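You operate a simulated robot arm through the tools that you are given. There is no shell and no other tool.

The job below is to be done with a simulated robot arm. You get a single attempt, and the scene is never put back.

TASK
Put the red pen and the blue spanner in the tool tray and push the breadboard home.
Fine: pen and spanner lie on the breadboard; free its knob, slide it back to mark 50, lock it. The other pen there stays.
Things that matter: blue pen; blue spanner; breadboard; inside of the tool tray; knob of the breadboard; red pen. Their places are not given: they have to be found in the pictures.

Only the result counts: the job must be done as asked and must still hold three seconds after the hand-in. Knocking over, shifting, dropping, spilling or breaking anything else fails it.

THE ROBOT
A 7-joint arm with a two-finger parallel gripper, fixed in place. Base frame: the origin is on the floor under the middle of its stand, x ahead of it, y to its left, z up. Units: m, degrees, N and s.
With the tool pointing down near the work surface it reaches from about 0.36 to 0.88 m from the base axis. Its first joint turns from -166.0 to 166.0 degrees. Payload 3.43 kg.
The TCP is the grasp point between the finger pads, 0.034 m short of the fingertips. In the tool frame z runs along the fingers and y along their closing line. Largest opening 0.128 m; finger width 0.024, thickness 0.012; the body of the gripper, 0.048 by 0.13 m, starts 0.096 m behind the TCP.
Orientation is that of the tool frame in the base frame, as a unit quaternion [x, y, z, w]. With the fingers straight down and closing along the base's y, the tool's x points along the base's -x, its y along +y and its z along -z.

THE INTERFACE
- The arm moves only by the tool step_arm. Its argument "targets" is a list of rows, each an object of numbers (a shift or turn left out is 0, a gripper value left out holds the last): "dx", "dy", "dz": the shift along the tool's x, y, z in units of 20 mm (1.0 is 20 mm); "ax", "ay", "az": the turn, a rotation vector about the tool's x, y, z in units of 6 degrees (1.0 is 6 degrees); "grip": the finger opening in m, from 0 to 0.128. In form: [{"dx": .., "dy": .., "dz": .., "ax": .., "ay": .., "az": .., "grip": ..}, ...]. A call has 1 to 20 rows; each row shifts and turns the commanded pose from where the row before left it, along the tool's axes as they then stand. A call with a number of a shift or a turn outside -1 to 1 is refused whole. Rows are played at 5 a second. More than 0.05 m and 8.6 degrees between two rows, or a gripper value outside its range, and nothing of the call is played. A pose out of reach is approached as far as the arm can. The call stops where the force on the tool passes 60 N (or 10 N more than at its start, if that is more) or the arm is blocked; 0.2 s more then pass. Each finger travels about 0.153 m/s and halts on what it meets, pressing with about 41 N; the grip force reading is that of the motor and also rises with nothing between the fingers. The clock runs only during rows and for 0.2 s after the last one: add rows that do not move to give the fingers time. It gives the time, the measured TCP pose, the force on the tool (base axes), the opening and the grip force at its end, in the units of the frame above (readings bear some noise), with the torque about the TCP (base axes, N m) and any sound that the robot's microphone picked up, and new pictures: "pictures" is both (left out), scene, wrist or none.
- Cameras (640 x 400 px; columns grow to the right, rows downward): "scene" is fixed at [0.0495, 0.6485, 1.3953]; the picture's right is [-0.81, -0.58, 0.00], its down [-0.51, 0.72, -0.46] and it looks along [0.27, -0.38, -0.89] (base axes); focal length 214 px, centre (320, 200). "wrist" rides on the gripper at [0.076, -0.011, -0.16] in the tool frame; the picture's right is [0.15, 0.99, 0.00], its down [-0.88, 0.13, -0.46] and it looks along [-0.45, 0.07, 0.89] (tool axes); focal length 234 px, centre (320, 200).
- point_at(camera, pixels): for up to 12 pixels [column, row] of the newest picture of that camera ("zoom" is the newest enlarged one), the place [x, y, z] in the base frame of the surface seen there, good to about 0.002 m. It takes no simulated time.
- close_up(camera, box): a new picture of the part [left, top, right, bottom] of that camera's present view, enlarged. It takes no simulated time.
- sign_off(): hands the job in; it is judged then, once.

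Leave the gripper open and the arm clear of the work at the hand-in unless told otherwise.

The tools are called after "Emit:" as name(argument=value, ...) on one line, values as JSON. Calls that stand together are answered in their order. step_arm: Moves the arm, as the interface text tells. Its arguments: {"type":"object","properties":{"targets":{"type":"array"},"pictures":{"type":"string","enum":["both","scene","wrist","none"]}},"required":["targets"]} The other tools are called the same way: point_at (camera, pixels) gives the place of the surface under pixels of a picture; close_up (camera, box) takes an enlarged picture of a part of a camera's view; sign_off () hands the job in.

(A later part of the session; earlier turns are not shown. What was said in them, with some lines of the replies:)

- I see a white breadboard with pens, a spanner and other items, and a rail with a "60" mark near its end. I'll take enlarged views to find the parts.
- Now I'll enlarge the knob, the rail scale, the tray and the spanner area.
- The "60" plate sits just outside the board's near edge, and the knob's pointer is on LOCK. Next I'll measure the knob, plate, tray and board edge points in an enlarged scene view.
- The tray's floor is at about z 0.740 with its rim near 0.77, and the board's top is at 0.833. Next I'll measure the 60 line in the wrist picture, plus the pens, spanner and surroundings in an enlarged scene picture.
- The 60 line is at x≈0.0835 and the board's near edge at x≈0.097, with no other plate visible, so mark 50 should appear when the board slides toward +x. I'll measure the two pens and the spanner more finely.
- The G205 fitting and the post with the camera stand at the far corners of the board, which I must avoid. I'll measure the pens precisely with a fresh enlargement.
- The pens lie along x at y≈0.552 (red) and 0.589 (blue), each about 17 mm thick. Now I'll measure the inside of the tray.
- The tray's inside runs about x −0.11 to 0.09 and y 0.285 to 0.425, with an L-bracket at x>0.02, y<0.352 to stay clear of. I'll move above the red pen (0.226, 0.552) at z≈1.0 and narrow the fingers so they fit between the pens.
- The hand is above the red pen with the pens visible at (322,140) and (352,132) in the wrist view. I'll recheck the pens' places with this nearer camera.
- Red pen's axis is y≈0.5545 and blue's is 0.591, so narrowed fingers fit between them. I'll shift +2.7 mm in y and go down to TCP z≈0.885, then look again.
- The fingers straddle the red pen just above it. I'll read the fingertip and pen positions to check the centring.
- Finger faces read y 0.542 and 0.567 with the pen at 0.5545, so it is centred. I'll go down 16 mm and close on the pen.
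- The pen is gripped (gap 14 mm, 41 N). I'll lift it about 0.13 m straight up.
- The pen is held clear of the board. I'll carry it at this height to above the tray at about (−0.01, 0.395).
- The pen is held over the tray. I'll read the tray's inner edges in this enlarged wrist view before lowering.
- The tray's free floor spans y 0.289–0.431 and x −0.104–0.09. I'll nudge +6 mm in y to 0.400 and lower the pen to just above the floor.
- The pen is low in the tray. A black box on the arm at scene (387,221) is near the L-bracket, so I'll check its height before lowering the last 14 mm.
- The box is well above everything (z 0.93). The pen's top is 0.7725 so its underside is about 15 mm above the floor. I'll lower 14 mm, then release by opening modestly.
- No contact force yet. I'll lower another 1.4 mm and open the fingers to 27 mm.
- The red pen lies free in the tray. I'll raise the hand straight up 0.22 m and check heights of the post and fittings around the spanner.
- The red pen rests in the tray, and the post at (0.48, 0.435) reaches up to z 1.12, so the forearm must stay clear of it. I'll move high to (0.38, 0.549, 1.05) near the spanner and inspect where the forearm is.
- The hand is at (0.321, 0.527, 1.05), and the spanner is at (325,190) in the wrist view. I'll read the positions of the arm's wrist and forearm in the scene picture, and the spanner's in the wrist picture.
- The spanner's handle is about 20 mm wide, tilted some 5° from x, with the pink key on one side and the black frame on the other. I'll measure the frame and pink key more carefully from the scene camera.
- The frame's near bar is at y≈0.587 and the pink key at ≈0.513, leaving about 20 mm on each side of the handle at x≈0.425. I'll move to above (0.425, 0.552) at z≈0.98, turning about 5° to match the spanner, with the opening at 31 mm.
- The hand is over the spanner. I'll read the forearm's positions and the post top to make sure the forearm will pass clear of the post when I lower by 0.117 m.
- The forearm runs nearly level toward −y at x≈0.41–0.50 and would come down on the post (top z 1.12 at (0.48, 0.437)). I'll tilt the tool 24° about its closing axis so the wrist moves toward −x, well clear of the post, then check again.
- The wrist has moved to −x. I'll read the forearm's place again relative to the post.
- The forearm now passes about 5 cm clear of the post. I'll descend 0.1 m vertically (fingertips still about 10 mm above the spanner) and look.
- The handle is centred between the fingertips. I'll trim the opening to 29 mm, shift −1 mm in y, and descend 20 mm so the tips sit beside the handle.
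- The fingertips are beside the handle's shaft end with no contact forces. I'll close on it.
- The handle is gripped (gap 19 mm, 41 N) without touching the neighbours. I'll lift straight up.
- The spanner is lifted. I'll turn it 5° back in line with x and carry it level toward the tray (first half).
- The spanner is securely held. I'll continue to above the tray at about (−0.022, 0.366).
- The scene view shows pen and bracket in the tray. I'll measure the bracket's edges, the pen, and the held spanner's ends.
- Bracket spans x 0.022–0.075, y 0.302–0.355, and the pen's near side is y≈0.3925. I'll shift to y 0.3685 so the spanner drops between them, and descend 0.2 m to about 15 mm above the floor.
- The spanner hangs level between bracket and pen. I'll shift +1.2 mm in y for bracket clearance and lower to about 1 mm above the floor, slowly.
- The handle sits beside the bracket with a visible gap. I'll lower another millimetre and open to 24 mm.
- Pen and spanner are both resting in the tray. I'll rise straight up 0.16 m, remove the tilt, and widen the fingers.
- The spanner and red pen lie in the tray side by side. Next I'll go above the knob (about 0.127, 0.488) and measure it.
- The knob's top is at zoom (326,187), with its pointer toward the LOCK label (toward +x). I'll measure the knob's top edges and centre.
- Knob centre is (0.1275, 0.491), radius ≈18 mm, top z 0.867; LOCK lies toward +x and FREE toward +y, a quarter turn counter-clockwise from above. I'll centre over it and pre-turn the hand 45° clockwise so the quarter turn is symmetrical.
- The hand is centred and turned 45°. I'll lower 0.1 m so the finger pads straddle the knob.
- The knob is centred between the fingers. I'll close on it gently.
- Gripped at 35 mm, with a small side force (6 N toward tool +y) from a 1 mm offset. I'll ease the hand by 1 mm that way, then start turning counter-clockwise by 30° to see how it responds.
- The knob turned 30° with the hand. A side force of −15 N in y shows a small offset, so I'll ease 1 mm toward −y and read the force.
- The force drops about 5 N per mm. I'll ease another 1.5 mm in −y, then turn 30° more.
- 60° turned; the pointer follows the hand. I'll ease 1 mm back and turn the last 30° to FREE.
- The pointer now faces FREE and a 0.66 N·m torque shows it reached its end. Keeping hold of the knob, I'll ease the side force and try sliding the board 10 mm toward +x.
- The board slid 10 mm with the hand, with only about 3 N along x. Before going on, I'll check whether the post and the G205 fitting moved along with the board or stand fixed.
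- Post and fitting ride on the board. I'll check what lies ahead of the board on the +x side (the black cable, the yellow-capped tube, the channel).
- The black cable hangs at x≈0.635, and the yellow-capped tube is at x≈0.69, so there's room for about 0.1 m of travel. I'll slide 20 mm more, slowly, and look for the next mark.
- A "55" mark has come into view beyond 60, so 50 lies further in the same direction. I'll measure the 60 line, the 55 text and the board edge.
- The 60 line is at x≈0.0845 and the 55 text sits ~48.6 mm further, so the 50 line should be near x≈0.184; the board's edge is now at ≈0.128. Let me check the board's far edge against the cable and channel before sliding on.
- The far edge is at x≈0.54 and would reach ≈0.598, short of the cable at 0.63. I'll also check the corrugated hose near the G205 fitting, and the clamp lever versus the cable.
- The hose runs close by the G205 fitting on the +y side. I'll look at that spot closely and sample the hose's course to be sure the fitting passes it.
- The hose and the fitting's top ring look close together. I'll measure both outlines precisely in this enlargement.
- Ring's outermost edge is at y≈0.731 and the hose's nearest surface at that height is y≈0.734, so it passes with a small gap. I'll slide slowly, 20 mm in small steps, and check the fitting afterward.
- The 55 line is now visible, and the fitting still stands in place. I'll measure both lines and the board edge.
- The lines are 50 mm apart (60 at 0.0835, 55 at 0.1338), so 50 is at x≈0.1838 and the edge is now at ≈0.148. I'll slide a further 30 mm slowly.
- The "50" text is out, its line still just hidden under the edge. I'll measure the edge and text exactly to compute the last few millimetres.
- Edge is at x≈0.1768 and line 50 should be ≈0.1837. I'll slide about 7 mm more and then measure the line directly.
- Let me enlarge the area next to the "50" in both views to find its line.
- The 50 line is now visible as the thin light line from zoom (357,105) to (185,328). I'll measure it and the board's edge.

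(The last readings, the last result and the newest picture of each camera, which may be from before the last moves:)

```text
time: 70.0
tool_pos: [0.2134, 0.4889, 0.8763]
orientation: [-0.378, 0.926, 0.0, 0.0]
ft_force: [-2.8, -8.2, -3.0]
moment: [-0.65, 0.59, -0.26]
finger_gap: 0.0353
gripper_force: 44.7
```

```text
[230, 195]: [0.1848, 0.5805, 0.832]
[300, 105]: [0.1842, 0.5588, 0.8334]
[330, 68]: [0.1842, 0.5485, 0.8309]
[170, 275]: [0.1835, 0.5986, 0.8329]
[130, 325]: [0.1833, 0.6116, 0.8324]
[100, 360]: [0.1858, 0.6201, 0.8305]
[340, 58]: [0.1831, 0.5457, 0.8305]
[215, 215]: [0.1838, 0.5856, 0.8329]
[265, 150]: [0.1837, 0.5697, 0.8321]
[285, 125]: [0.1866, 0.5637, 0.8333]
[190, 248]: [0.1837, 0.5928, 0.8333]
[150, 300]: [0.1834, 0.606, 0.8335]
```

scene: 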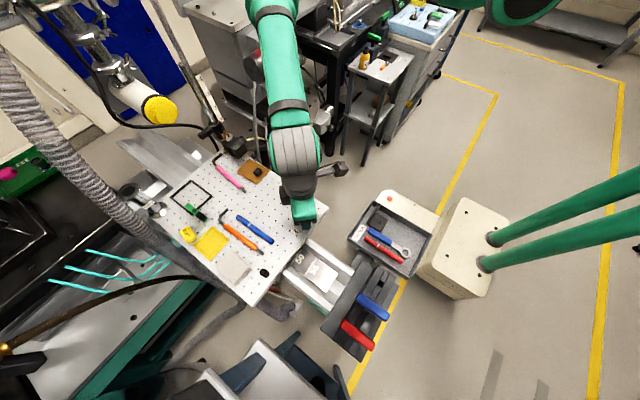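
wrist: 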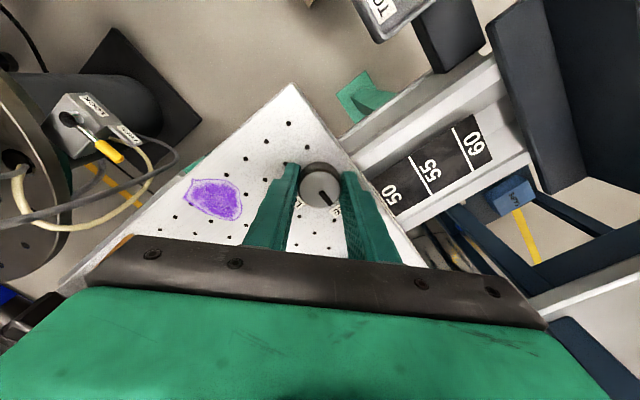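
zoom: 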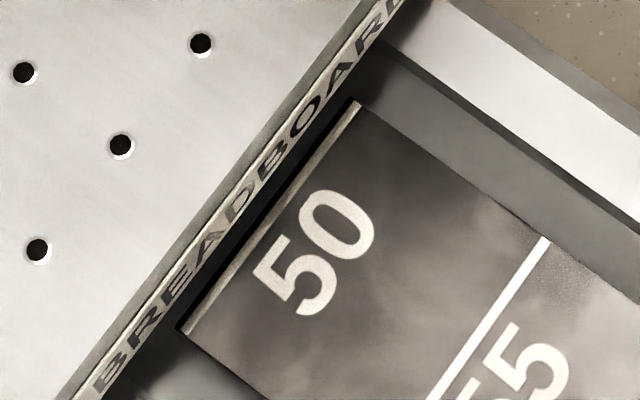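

The edge (x≈0.184) and the 50 line (x≈0.184) coincide within half a millimetre. Now I'll ease the side force and turn the knob clockwise 30° toward LOCK, watching that the board does not drift.

Emit:
step_arm(targets=[{"dx": 0.035, "dy": -0.035}, {}, {"az": 0.5}, {"az": 1}, {"az": 1}, {"az": 1}, {"az": 1}, {"az": 0.5}, {}], pictures="both")

Emit:
close_up(camera="scene", box=[285, 240, 315, 270])

Emit:
point_at(camera="zoom", pixels=[[230, 195], [300, 105], [330, 68], [170, 275], [130, 325], [100, 360], [340, 58], [215, 215], [265, 150], [285, 125], [190, 248], [150, 300]])

```text
time: 72.0
tool_pos: [0.2144, 0.4892, 0.8763]
orientation: [-0.126, 0.992, 0.0, 0.0]
ft_force: [-7.7, 24.0, -12.0]
moment: [0.59, -0.53, 0.06]
finger_gap: 0.0354
gripper_force: 45.2
```

scene: 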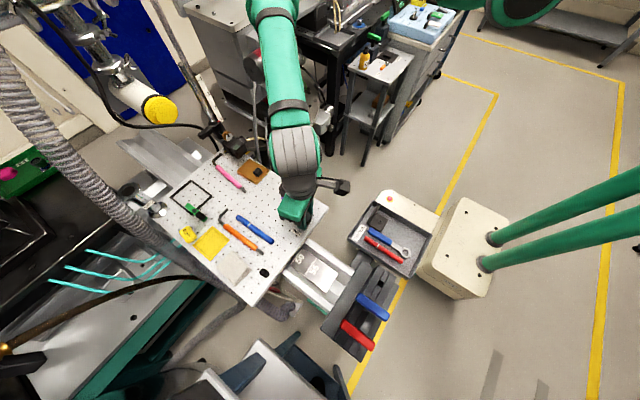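
wrist: 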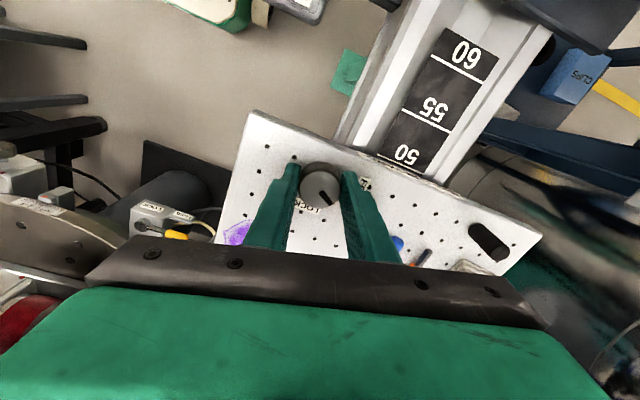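

```text
13.33 times, centred on (300, 255) of scene
```

zoom: 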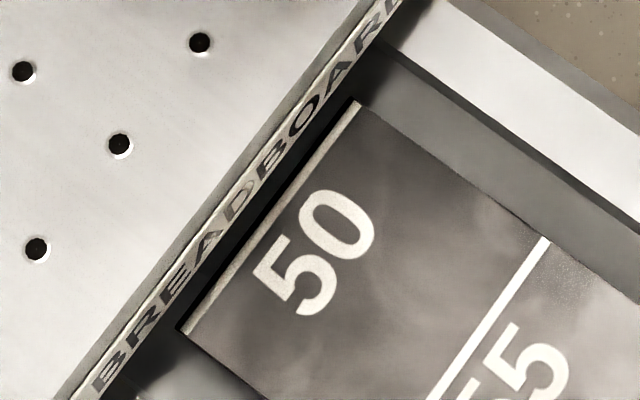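

```text
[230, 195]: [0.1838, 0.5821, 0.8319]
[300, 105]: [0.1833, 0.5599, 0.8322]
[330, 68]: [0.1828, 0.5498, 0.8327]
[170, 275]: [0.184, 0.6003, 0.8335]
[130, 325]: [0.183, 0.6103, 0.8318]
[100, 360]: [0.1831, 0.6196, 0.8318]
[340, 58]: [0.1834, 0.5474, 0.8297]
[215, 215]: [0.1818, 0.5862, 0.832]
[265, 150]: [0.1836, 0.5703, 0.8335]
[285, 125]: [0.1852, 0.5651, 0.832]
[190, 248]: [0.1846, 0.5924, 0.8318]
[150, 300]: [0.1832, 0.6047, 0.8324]
```

The board has not moved (edge still 0.183–0.184). I'll ease the 24 N side force, then turn 30° more toward LOCK.

Emit:
step_arm(targets=[{"dx": 0.017, "dy": 0.13}, {}, {"az": 0.5}, {"az": 1}, {"az": 1}, {"az": 1}, {"az": 1}, {"az": 0.5}, {}], pictures="both")

Emit:
close_up(camera="wrist", box=[230, 80, 410, 240])

Emit:
close_up(camera="scene", box=[285, 240, 315, 270])

Emit:
point_at(camera="zoom", pixels=[[230, 195], [300, 105], [330, 68], [170, 275], [130, 325], [100, 360], [340, 58], [215, 215], [265, 150], [285, 125], [190, 248], [150, 300]])

```text
time: 74.0
tool_pos: [0.2123, 0.4909, 0.8773]
orientation: [0.135, 0.991, 0.0, 0.0]
ft_force: [3.2, -3.6, 12.1]
moment: [-0.41, -0.95, -0.06]
finger_gap: 0.0355
gripper_force: 44.7
```

scene: 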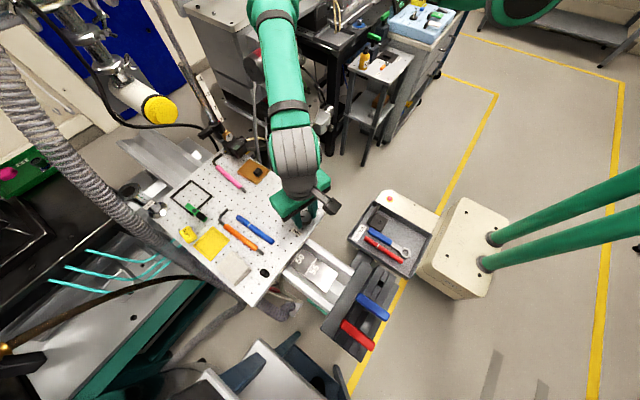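
wrist: 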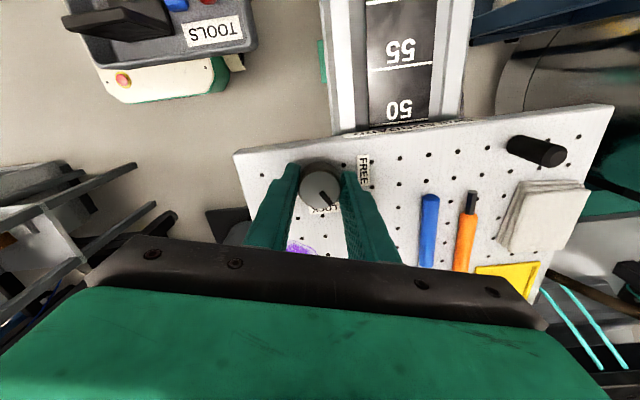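

```text
2.50 times, centred on (320, 160) of wrist
```

zoom: 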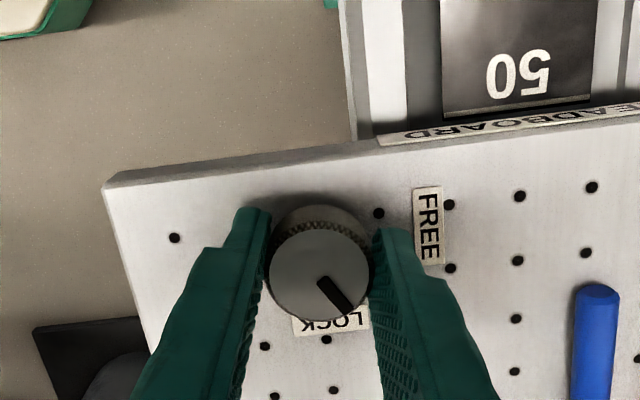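

```text
13.33 times, centred on (300, 255) of scene
```

zoom: 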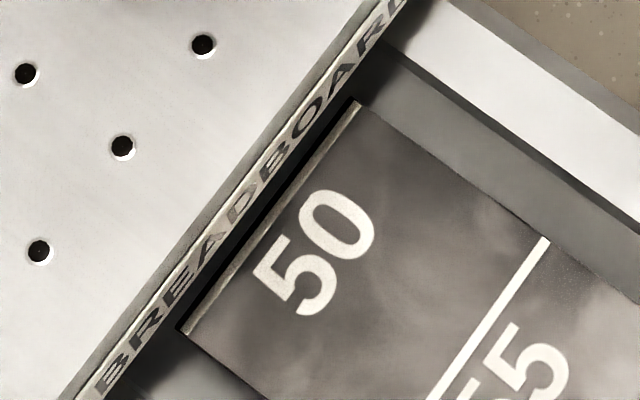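

```text
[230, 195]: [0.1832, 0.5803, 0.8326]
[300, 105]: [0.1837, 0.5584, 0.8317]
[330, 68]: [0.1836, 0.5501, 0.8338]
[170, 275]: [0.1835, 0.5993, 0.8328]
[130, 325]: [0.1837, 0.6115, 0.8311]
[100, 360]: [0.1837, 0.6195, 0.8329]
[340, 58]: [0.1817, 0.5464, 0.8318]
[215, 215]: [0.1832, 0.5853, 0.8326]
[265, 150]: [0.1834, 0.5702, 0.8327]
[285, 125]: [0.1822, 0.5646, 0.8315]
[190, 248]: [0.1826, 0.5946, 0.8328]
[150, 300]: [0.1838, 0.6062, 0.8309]
```

The board crept back by under a millimetre (edge ≈0.183, line ≈0.184) and is still free. I'll nudge +1.4 mm in x and re-measure before the final part of the turn.

Emit:
step_arm(targets=[{"dx": -0.0675, "dy": 0.0187}, {}, {}], pictures="scene")

Emit:
close_up(camera="scene", box=[285, 240, 315, 270])

Emit:
point_at(camera="zoom", pixels=[[230, 195], [300, 105], [330, 68], [170, 275], [130, 325], [100, 360], [340, 58], [215, 215], [265, 150], [285, 125], [190, 248], [150, 300]])

Emit:
point_at(camera="zoom", pixels=[[350, 113], [335, 133], [320, 152], [305, 172], [290, 191], [275, 211], [260, 231], [250, 244], [237, 261], [225, 277], [212, 294], [200, 309]])

```text
time: 74.8
tool_pos: [0.2133, 0.4903, 0.8781]
orientation: [0.136, 0.991, 0.0, -0.001]
ft_force: [-4.2, -3.7, 5.0]
moment: [0.19, 0.92, 0.01]
finger_gap: 0.0354
gripper_force: 44.7
```

scene: 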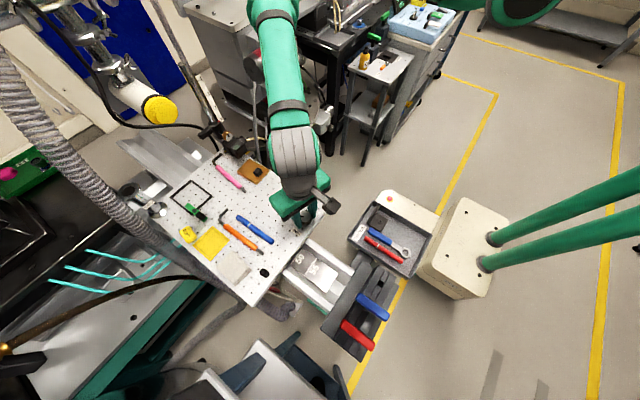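

```text
13.33 times, centred on (300, 255) of scene
```

zoom: 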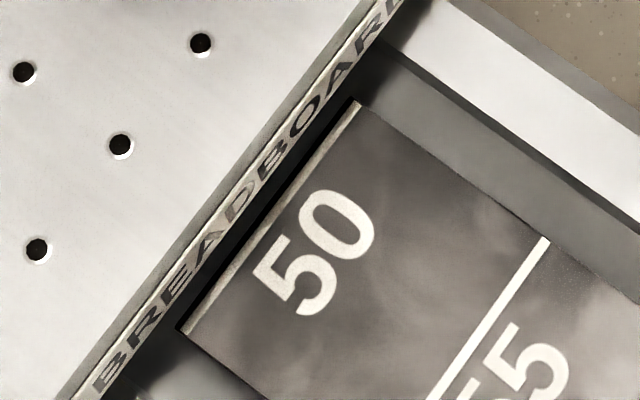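

```text
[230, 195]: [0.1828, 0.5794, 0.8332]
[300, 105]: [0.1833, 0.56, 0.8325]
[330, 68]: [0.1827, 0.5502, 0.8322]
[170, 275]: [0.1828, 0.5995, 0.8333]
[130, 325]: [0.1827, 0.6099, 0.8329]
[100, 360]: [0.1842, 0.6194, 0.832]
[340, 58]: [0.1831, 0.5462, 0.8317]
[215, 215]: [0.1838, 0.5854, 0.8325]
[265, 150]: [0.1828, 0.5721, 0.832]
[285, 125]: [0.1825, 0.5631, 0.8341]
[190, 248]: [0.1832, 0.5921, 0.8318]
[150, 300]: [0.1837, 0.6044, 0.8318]
```

```text
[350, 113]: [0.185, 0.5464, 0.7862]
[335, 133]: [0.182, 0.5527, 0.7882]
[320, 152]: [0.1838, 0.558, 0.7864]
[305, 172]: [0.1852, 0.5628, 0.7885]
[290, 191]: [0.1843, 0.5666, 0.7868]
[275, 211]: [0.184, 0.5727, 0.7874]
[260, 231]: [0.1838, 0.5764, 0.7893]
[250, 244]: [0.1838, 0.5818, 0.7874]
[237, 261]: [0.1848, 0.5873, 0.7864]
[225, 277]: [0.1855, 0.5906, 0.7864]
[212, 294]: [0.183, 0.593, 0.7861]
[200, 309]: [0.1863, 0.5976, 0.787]
```

The board is back in the aligned position. To be sure about which pixel is the true front edge, I'll sample a line of points across the edge.

Emit:
point_at(camera="zoom", pixels=[[180, 200], [190, 200], [200, 200], [206, 200], [212, 200], [218, 200], [224, 200], [232, 200], [240, 200], [248, 200], [256, 200], [264, 200]])

Emit:
point_at(camera="zoom", pixels=[[260, 100], [270, 100], [280, 100], [286, 100], [292, 100], [298, 100], [304, 100], [310, 100], [316, 100], [324, 100], [332, 100], [340, 100]])

Emit:
close_up(camera="scene", box=[292, 245, 304, 257])

```text
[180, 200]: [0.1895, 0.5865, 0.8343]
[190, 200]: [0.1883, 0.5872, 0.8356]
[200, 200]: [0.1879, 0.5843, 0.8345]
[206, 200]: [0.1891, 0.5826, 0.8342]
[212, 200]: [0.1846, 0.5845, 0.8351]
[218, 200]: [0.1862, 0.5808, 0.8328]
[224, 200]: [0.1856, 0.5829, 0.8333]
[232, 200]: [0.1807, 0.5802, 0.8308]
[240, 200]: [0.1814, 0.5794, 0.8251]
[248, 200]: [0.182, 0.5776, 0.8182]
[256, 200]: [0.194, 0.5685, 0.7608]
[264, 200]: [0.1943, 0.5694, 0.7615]
```

```text
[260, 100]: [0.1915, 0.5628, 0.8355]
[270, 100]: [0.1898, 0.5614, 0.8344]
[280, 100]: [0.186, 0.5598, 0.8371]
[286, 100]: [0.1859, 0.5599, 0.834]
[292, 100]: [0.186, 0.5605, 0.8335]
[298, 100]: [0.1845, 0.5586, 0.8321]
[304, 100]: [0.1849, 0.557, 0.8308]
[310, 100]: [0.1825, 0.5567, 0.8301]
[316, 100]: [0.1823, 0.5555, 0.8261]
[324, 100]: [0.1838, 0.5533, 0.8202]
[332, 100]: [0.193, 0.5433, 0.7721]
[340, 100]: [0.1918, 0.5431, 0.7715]
```

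```text
16.00 times, centred on (298, 251) of scene
```

zoom: 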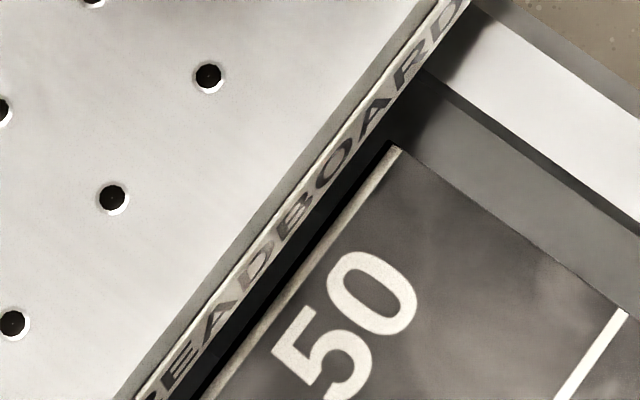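

The front corner and the 50 line agree within about a millimetre by several measures. I'll turn 15° more and check again before the last 15°.

Emit:
step_arm(targets=[{"az": 0.5}, {"az": 0.8}, {"az": 0.8}, {"az": 0.4}, {}], pictures="scene")

Emit:
close_up(camera="scene", box=[285, 240, 315, 270])

```text
time: 76.0
tool_pos: [0.2121, 0.4894, 0.8768]
orientation: [0.264, 0.965, 0.0, 0.0]
ft_force: [-4.5, -3.5, 1.1]
moment: [-0.71, -1.08, -0.01]
finger_gap: 0.0343
gripper_force: 44.8
```

scene: 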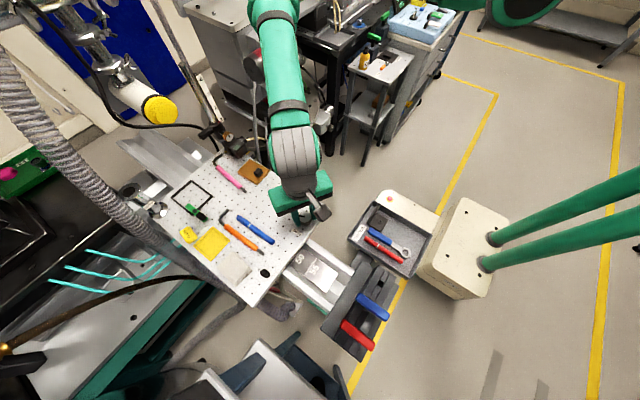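

```text
13.33 times, centred on (300, 255) of scene
```

zoom: 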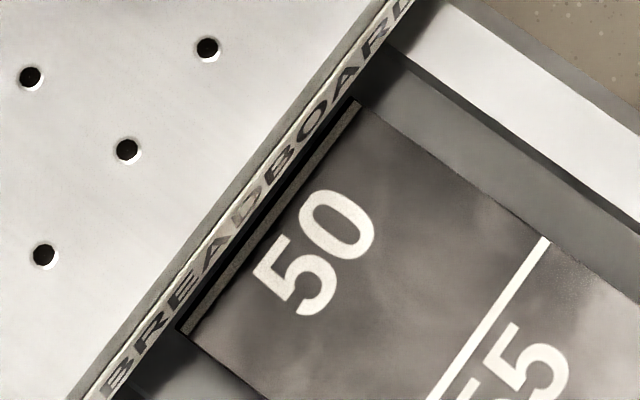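

The board crept about 1.7 mm back toward −x during that turn, so the hand isn't quite centred on the knob. I'll look at the grip through the wrist camera.

Emit:
close_up(camera="wrist", box=[250, 110, 390, 230])

Emit:
close_up(camera="scene", box=[270, 180, 350, 240])

```text
3.33 times, centred on (320, 170) of wrist
```

zoom: 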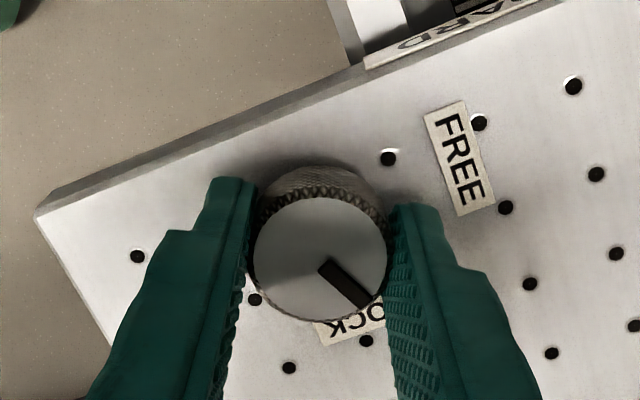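

```text
6.67 times, centred on (310, 210) of scene
```

zoom: 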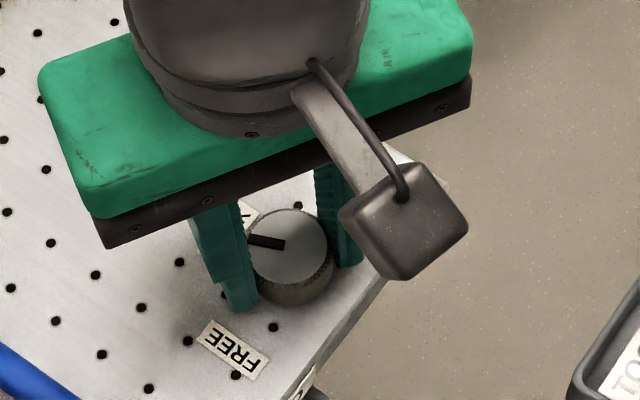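

The knob has turned about 68° (it slipped ~7° in the fingers). I'll push the board +1.8 mm back onto the mark and check again.

Emit:
step_arm(targets=[{"dx": -0.0775, "dy": 0.046}, {}, {}], pictures="scene")

Emit:
close_up(camera="scene", box=[285, 240, 315, 270])

```text
time: 76.8
tool_pos: [0.215, 0.4903, 0.8774]
orientation: [0.264, 0.965, 0.0, 0.0]
ft_force: [-9.2, -7.2, 2.0]
moment: [-0.36, -1.1, 0.01]
finger_gap: 0.0337
gripper_force: 45.0
```

scene: 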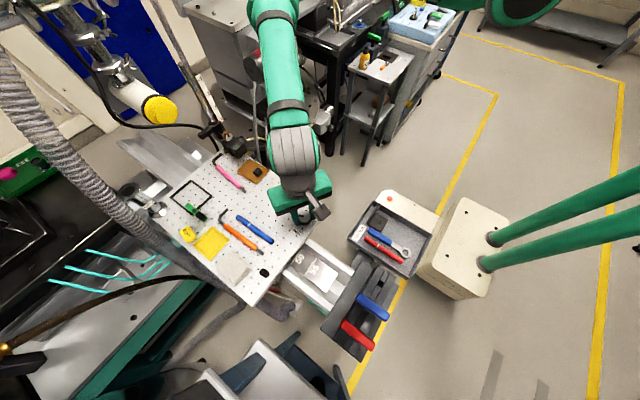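

```text
13.33 times, centred on (300, 255) of scene
```

zoom: 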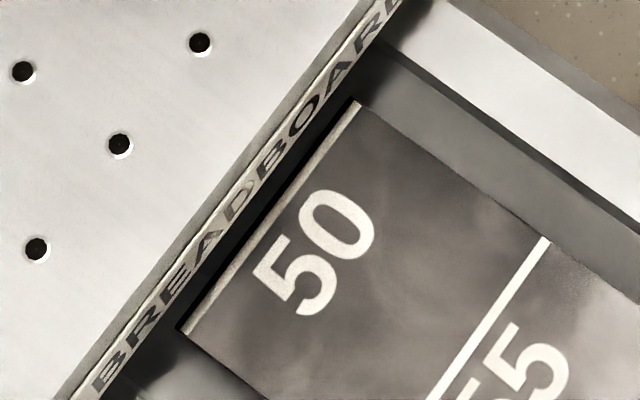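

The board is back on the mark. I'll turn 12° more and check both knob and mark.

Emit:
step_arm(targets=[{"az": 0.5}, {"az": 0.5}, {"az": 0.5}, {"az": 0.5}, {}], pictures="both")

Emit:
close_up(camera="scene", box=[285, 240, 315, 270])

Emit:
close_up(camera="wrist", box=[250, 110, 390, 230])

```text
time: 78.0
tool_pos: [0.2156, 0.4899, 0.8776]
orientation: [0.364, 0.932, -0.001, 0.0]
ft_force: [-9.7, -14.1, -2.8]
moment: [0.56, 1.2, 0.01]
finger_gap: 0.0342
gripper_force: 45.2
```

scene: 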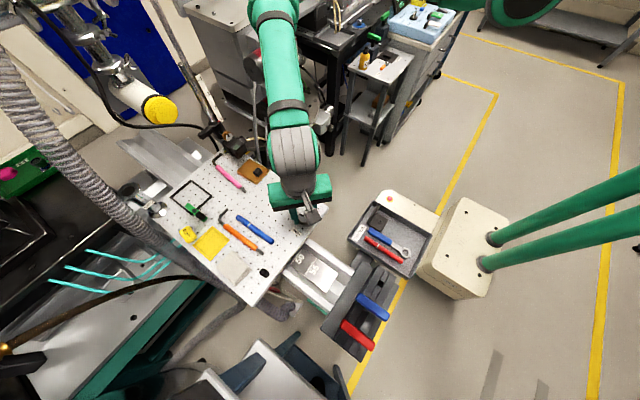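
wrist: 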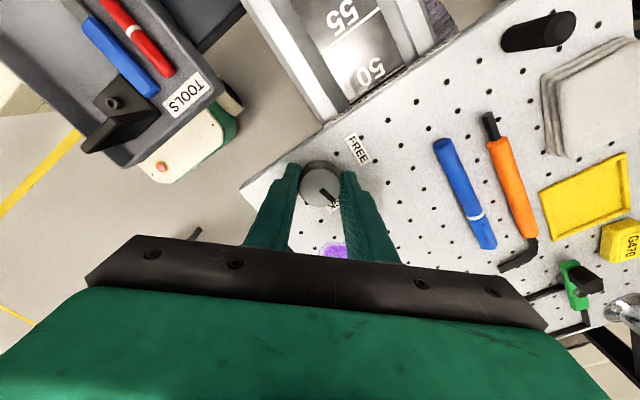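

```text
13.33 times, centred on (300, 255) of scene
```

zoom: 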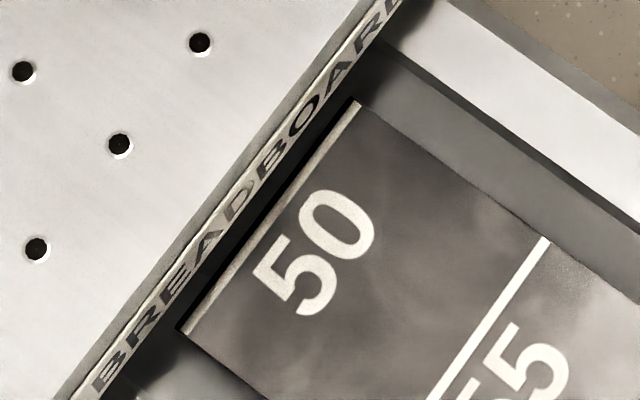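

```text
3.33 times, centred on (320, 170) of wrist
```

zoom: 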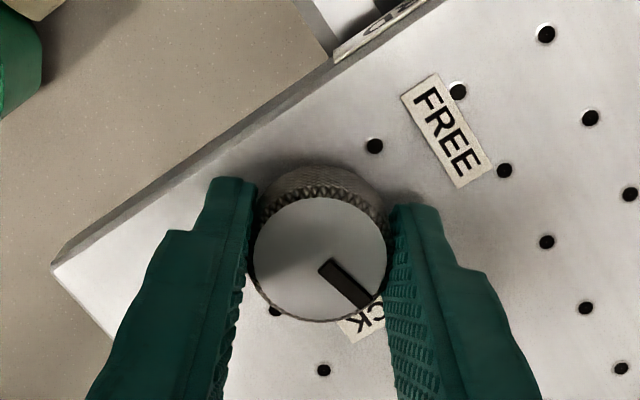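

The mark still holds and the knob is about 10° short of LOCK. I'll turn another 12° in small steps until it reaches its stop.

Emit:
step_arm(targets=[{"az": 0.5}, {"az": 0.5}, {"az": 0.5}, {"az": 0.4}, {}], pictures="both")

Emit:
close_up(camera="scene", box=[285, 240, 315, 270])

Emit:
close_up(camera="wrist", box=[250, 110, 390, 230])

Emit:
close_up(camera="scene", box=[280, 185, 340, 235])

```text
time: 79.2
tool_pos: [0.2144, 0.4889, 0.8763]
orientation: [0.454, 0.891, -0.001, 0.001]
ft_force: [-13.3, -19.6, -9.3]
moment: [0.55, 0.69, 0.0]
finger_gap: 0.0341
gripper_force: 45.2
```

scene: 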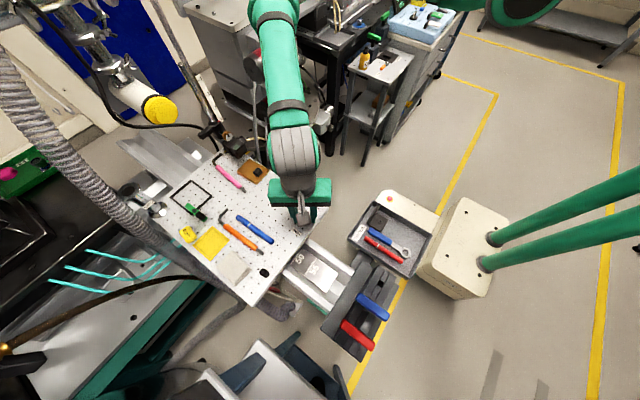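
wrist: 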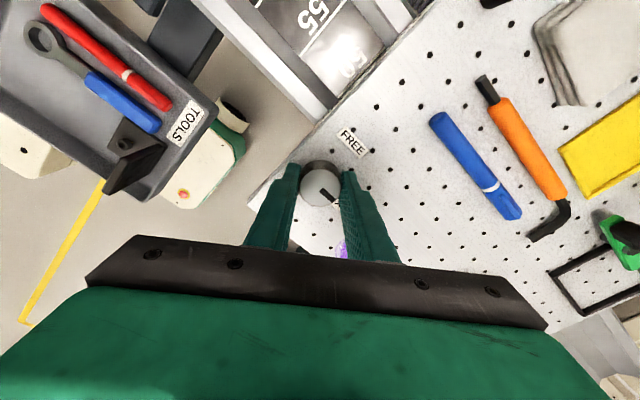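

```text
13.33 times, centred on (300, 255) of scene
```

zoom: 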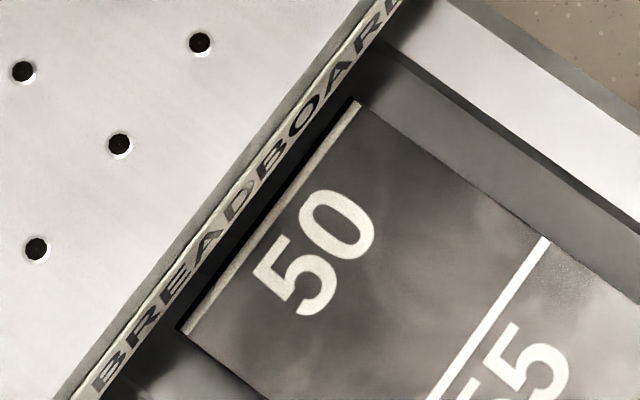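

```text
3.33 times, centred on (320, 170) of wrist
```

zoom: 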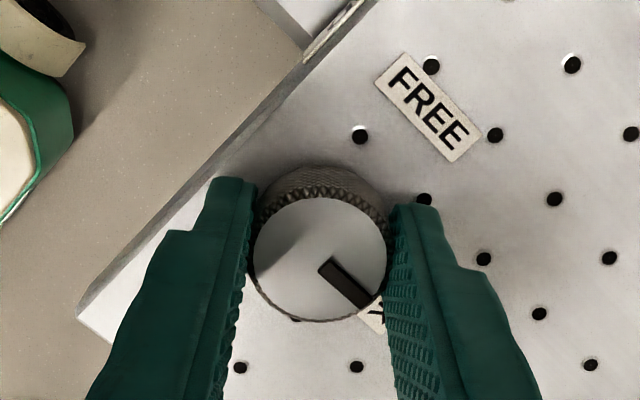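

```text
8.00 times, centred on (310, 210) of scene
```

zoom: 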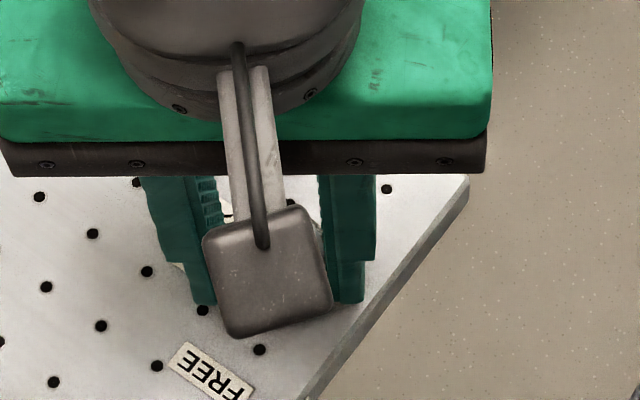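

The mark still holds, and the pointer is now at or within a few degrees of LOCK. I'll ease the side forces and turn 4° more to feel for the stop.

Emit:
step_arm(targets=[{"dx": -0.057, "dy": -0.134}, {}, {"az": 0.35}, {"az": 0.35}, {}], pictures="both")

Emit:
close_up(camera="scene", box=[285, 240, 315, 270])

Emit:
close_up(camera="wrist", box=[250, 110, 390, 230])

```text
time: 80.4
tool_pos: [0.2157, 0.4893, 0.8761]
orientation: [0.486, 0.874, 0.001, 0.001]
ft_force: [4.8, 10.2, -7.9]
moment: [0.13, -0.21, 0.93]
finger_gap: 0.0345
gripper_force: 44.7
```

scene: 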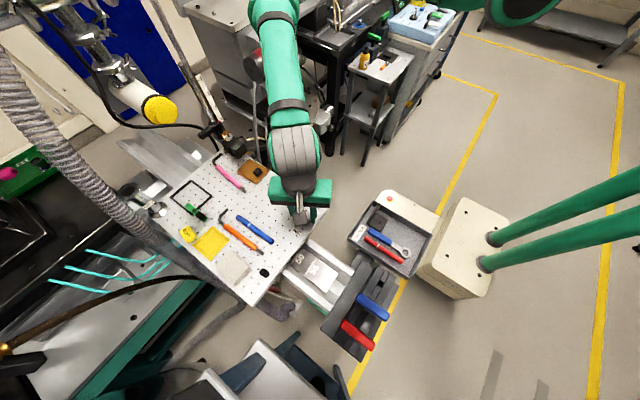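
wrist: 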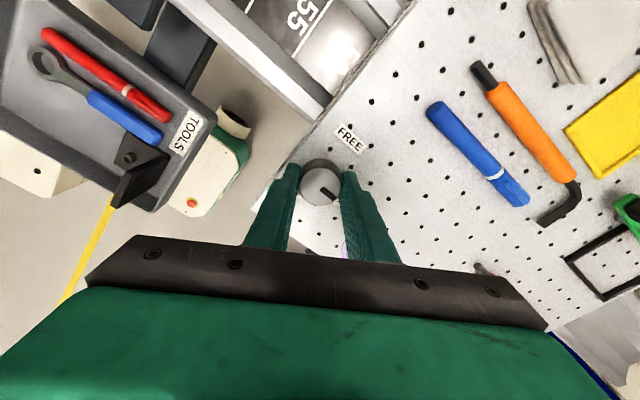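

```text
13.33 times, centred on (300, 255) of scene
```

zoom: 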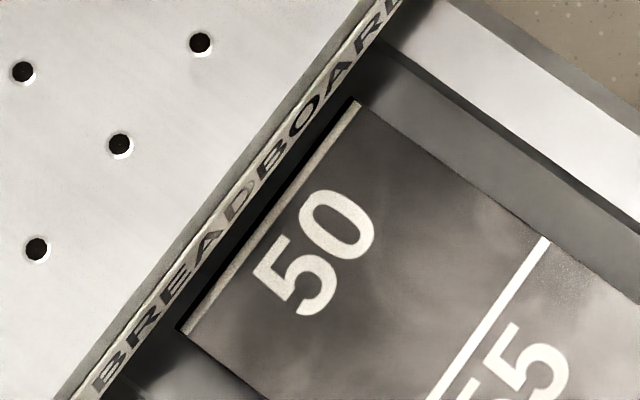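

```text
3.33 times, centred on (320, 170) of wrist
```

zoom: 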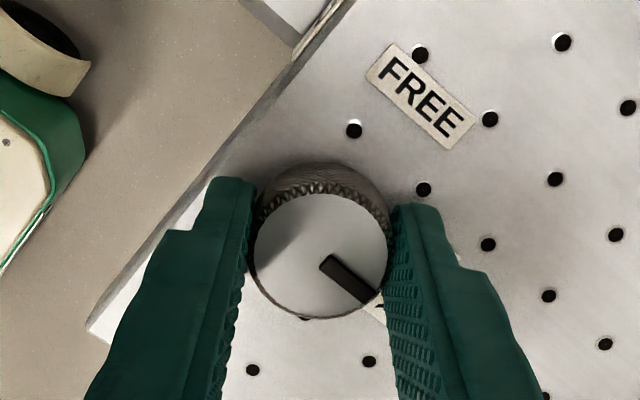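

Torque rose to 0.93 N·m: the knob is against its LOCK stop, and the board stayed on the mark. I'll open the fingers and rise clear.

Emit:
step_arm(targets=[{"grip": 0.038}, {"grip": 0.045}, {"grip": 0.056}, {"grip": 0.056}, {"grip": 0.056}], pictures="wrist")

Emit:
close_up(camera="wrist", box=[250, 110, 390, 230])

```text
time: 81.6
tool_pos: [0.2144, 0.4877, 0.8757]
orientation: [0.486, 0.874, 0.0, 0.0]
ft_force: [-0.4, 0.2, 0.5]
moment: [-0.01, -0.01, 0.0]
finger_gap: 0.0561
gripper_force: 0.1
```

wrist: 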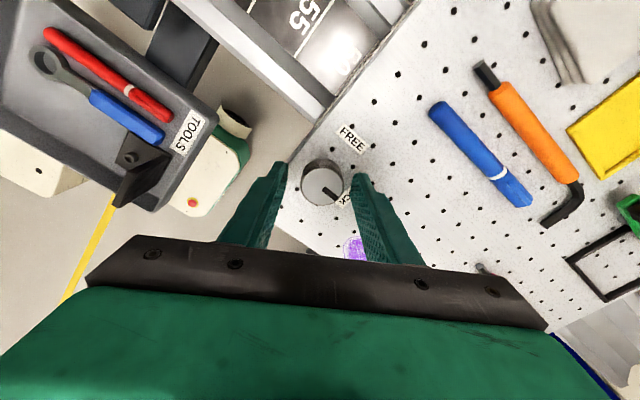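

```text
3.33 times, centred on (320, 170) of wrist
```

zoom: 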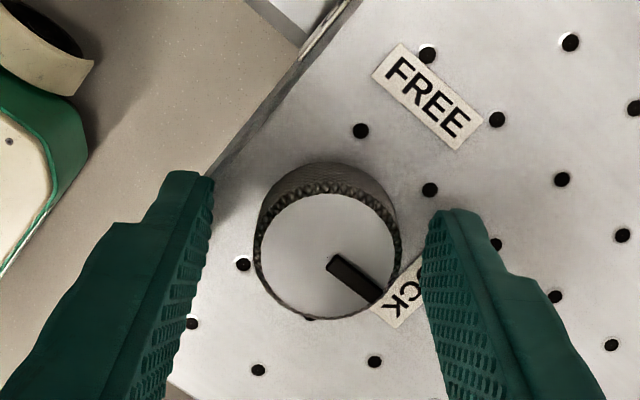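

The fingers are clear. I'll rise straight up and turn the hand back, then move away so the scene camera sees everything.

Emit:
step_arm(targets=[{"dz": -0.5}, {"dz": -1}, {"dz": -1}, {"dz": -1}, {"dz": -1}, {"dz": -1}, {"dz": -1}, {"dz": -1}, {"dz": -1}, {"az": -1}, {"az": -1}, {"az": -1}, {"az": -1}, {"az": -1}, {"az": -1}, {"az": -1}, {"az": -1}, {"az": -1}, {"az": -0.7}, {}], pictures="both")

Emit:
close_up(camera="wrist", box=[230, 60, 430, 240])

Emit:
close_up(camera="scene", box=[285, 240, 315, 270])

```text
time: 85.8
tool_pos: [0.2145, 0.487, 1.0466]
orientation: [-0.002, 1.0, -0.001, 0.0]
ft_force: [-0.3, 0.3, -0.5]
moment: [0.02, 0.03, 0.0]
finger_gap: 0.0563
gripper_force: 0.1
```

scene: 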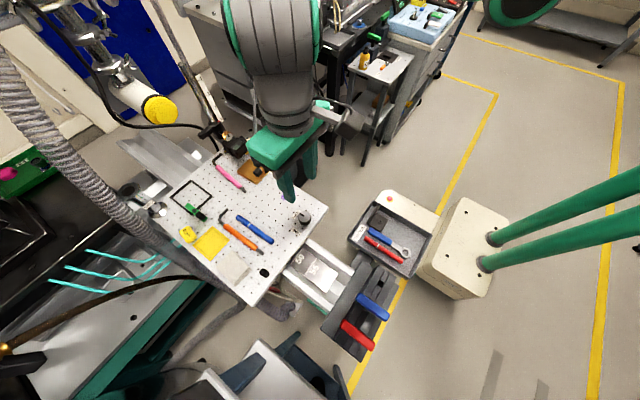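
wrist: 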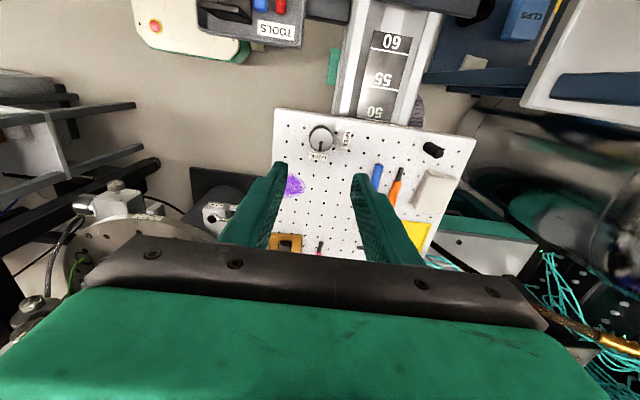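

```text
2.22 times, centred on (330, 150) of wrist
```

zoom: 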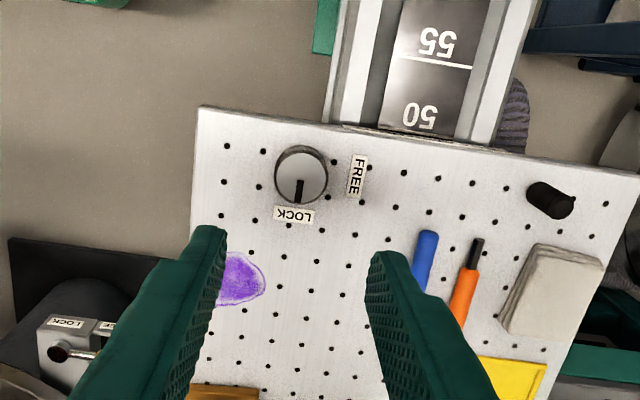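

```text
13.33 times, centred on (300, 255) of scene
```

zoom: 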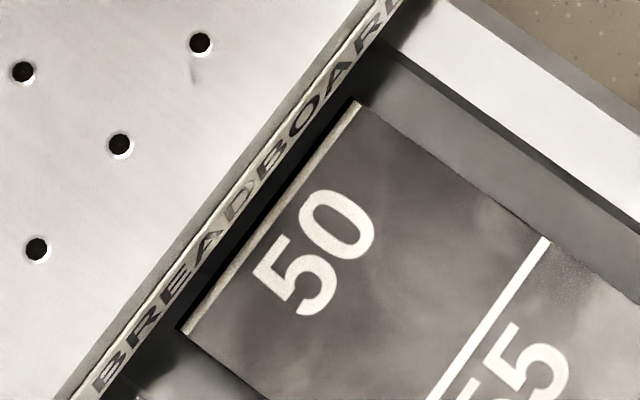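

The pointer is on LOCK and the board is in place. To confirm the alignment without parallax, I'll move so the wrist camera is straight above the front edge.

Emit:
step_arm(targets=[{"dx": -0.455, "dy": 0.98}, {"dx": -0.455, "dy": 0.98}, {"dx": -0.455, "dy": 0.98}, {"dx": -0.455, "dy": 0.98}, {"dx": -0.455, "dy": 0.98}, {}, {}], pictures="both")

Emit:
close_up(camera="wrist", box=[270, 40, 390, 120])

```text
time: 87.4
tool_pos: [0.2587, 0.5863, 1.0473]
orientation: [-0.002, 1.0, -0.001, 0.0]
ft_force: [0.9, 0.7, 0.8]
moment: [0.01, 0.02, 0.02]
finger_gap: 0.0561
gripper_force: 0.1
```

scene: 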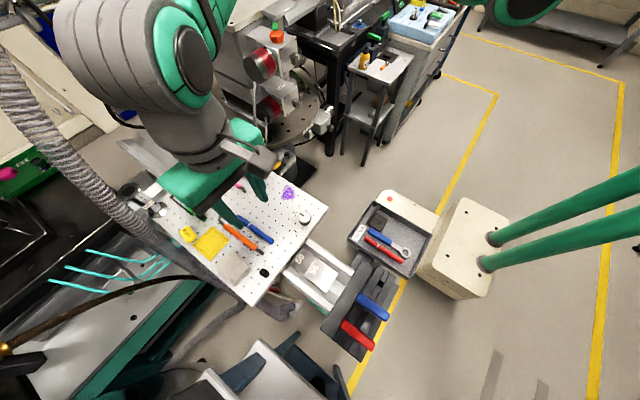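
wrist: 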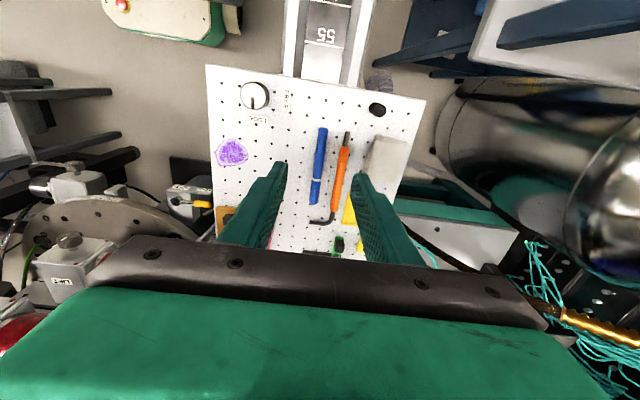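

```text
5.00 times, centred on (330, 80) of wrist
```

zoom: 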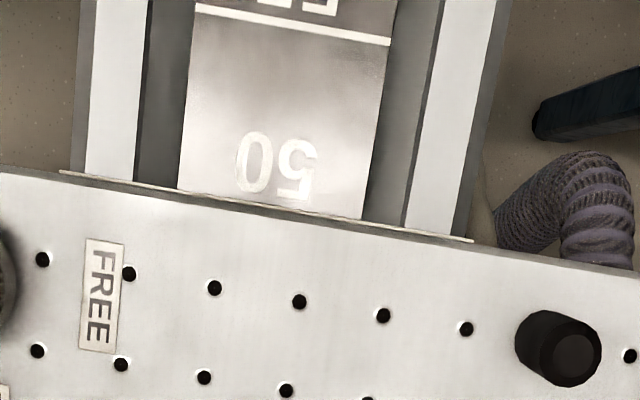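

Seen from straight above, the board's front edge lies right over the 50 line (50 mm past the 55 line). I'll move the arm up and away to its starting area with the gripper opened, then do a final check of everything.

Emit:
step_arm(targets=[{"dz": -1}, {"dz": -1}, {"dx": 0.963, "dy": -0.722, "dz": -0.6}, {"dx": 0.963, "dy": -0.722, "dz": -0.6}, {"dx": 0.963, "dy": -0.722, "dz": -0.6}, {"dx": 0.963, "dy": -0.722, "dz": -0.6}, {"dx": 0.963, "dy": -0.722, "dz": -0.6}, {"dx": 0.963, "dy": -0.722, "dz": -0.6}, {"dx": 0.963, "dy": -0.722, "dz": -0.6}, {"dx": 0.963, "dy": -0.722, "dz": -0.6}, {"dx": 0.963, "dy": -0.722, "dz": -0.3, "grip": 0.12}, {}, {}, {}], pictures="both")

Emit:
close_up(camera="scene", box=[120, 110, 330, 310])

Emit:
close_up(camera="scene", box=[270, 180, 450, 300])

Emit:
close_up(camera="scene", box=[285, 240, 315, 270])

```text
time: 90.4
tool_pos: [0.0857, 0.4577, 1.1892]
orientation: [0.001, 1.0, 0.001, 0.0]
ft_force: [0.1, -0.2, 0.0]
moment: [0.01, 0.02, 0.02]
finger_gap: 0.1202
gripper_force: 0.1
```

scene: 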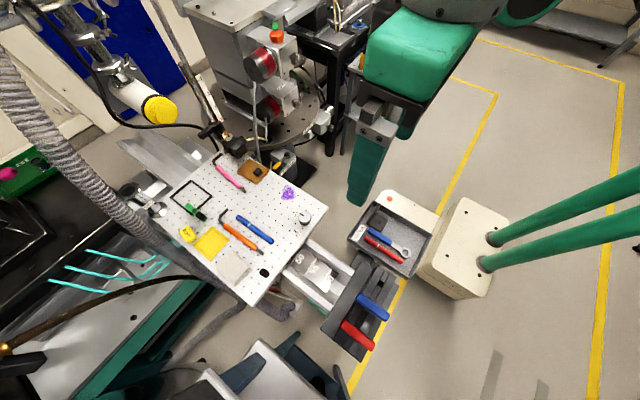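
wrist: 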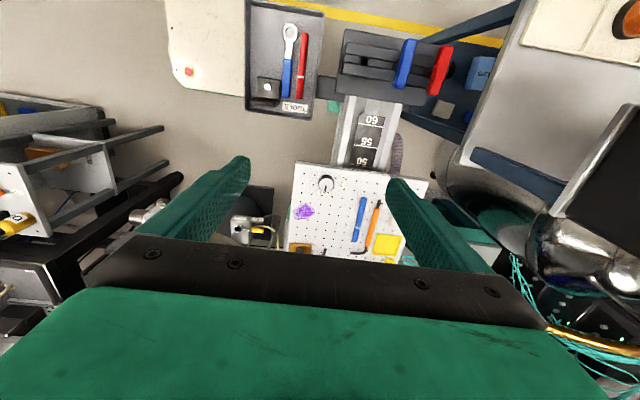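

```text
2.00 times, centred on (225, 210) of scene
```

zoom: 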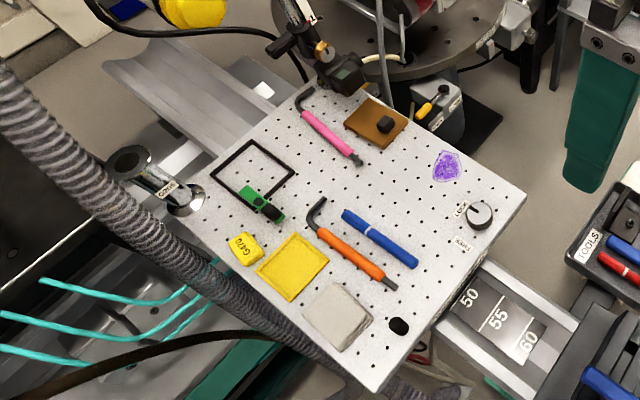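

```text
3.33 times, centred on (360, 240) of scene
```

zoom: 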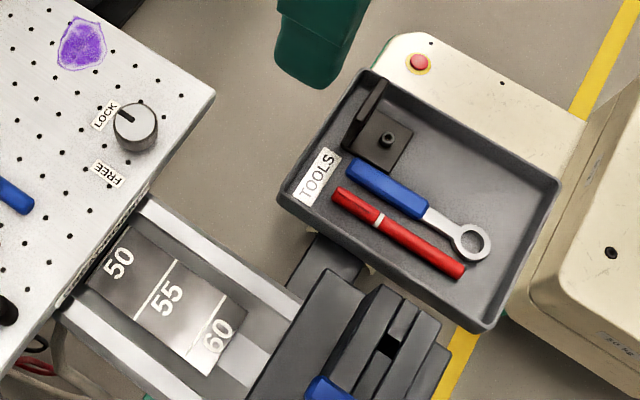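

```text
13.33 times, centred on (300, 255) of scene
```

zoom: 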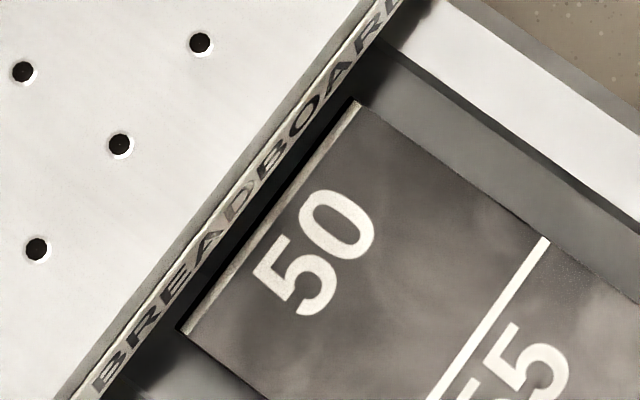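

Everything looks in place. One last close look at the knob's pointer compared with how it pointed at the start.

Emit:
close_up(camera="scene", box=[280, 200, 320, 225])

Emit:
close_up(camera="wrist", box=[300, 90, 430, 200])

```text
16.00 times, centred on (300, 212) of scene
```

zoom: 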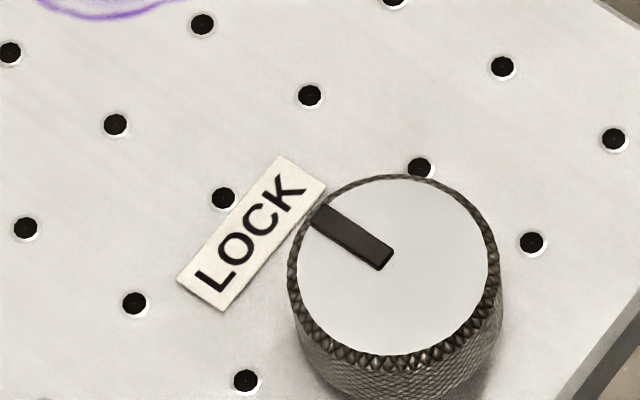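

```text
3.64 times, centred on (365, 145) of wrist
```

zoom: 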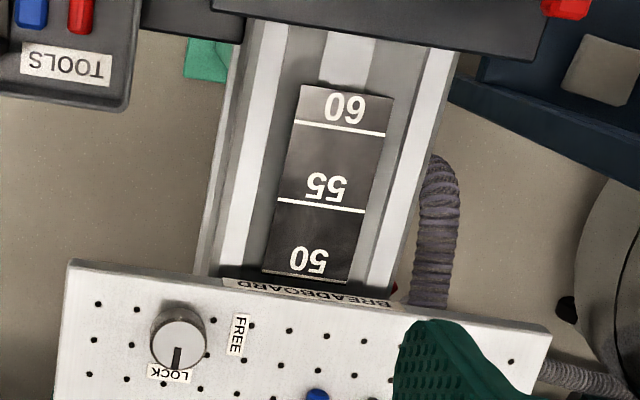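

The pointer lies along +x right at LOCK, the board's edge is at the 50 line, the red pen and blue spanner are in the tray, and the blue pen is still on the board. The arm is clear with the gripper open, so I'm handing in.

Emit:
sign_off()

```text
The job is handed in.
```

I handed the job in. The red pen and the blue spanner are in the tool tray, and the breadboard is locked at mark 50.

- **Tray:** The pen and spanner lie side by side on the tray floor, clear of the L-bracket in it.
- **Breadboard:** I freed the knob and slid the board back until its front edge was over the 50 line, within about a millimetre. I then turned the knob back to LOCK until it reached its stop. The board did not move when I released the knob.
- **Everything else:** The blue pen is still on the board. The post and the G205 fitting moved with the board and are still standing. In the last pictures nothing else had shifted.

At the hand-in the arm was back near its starting position with the gripper open.
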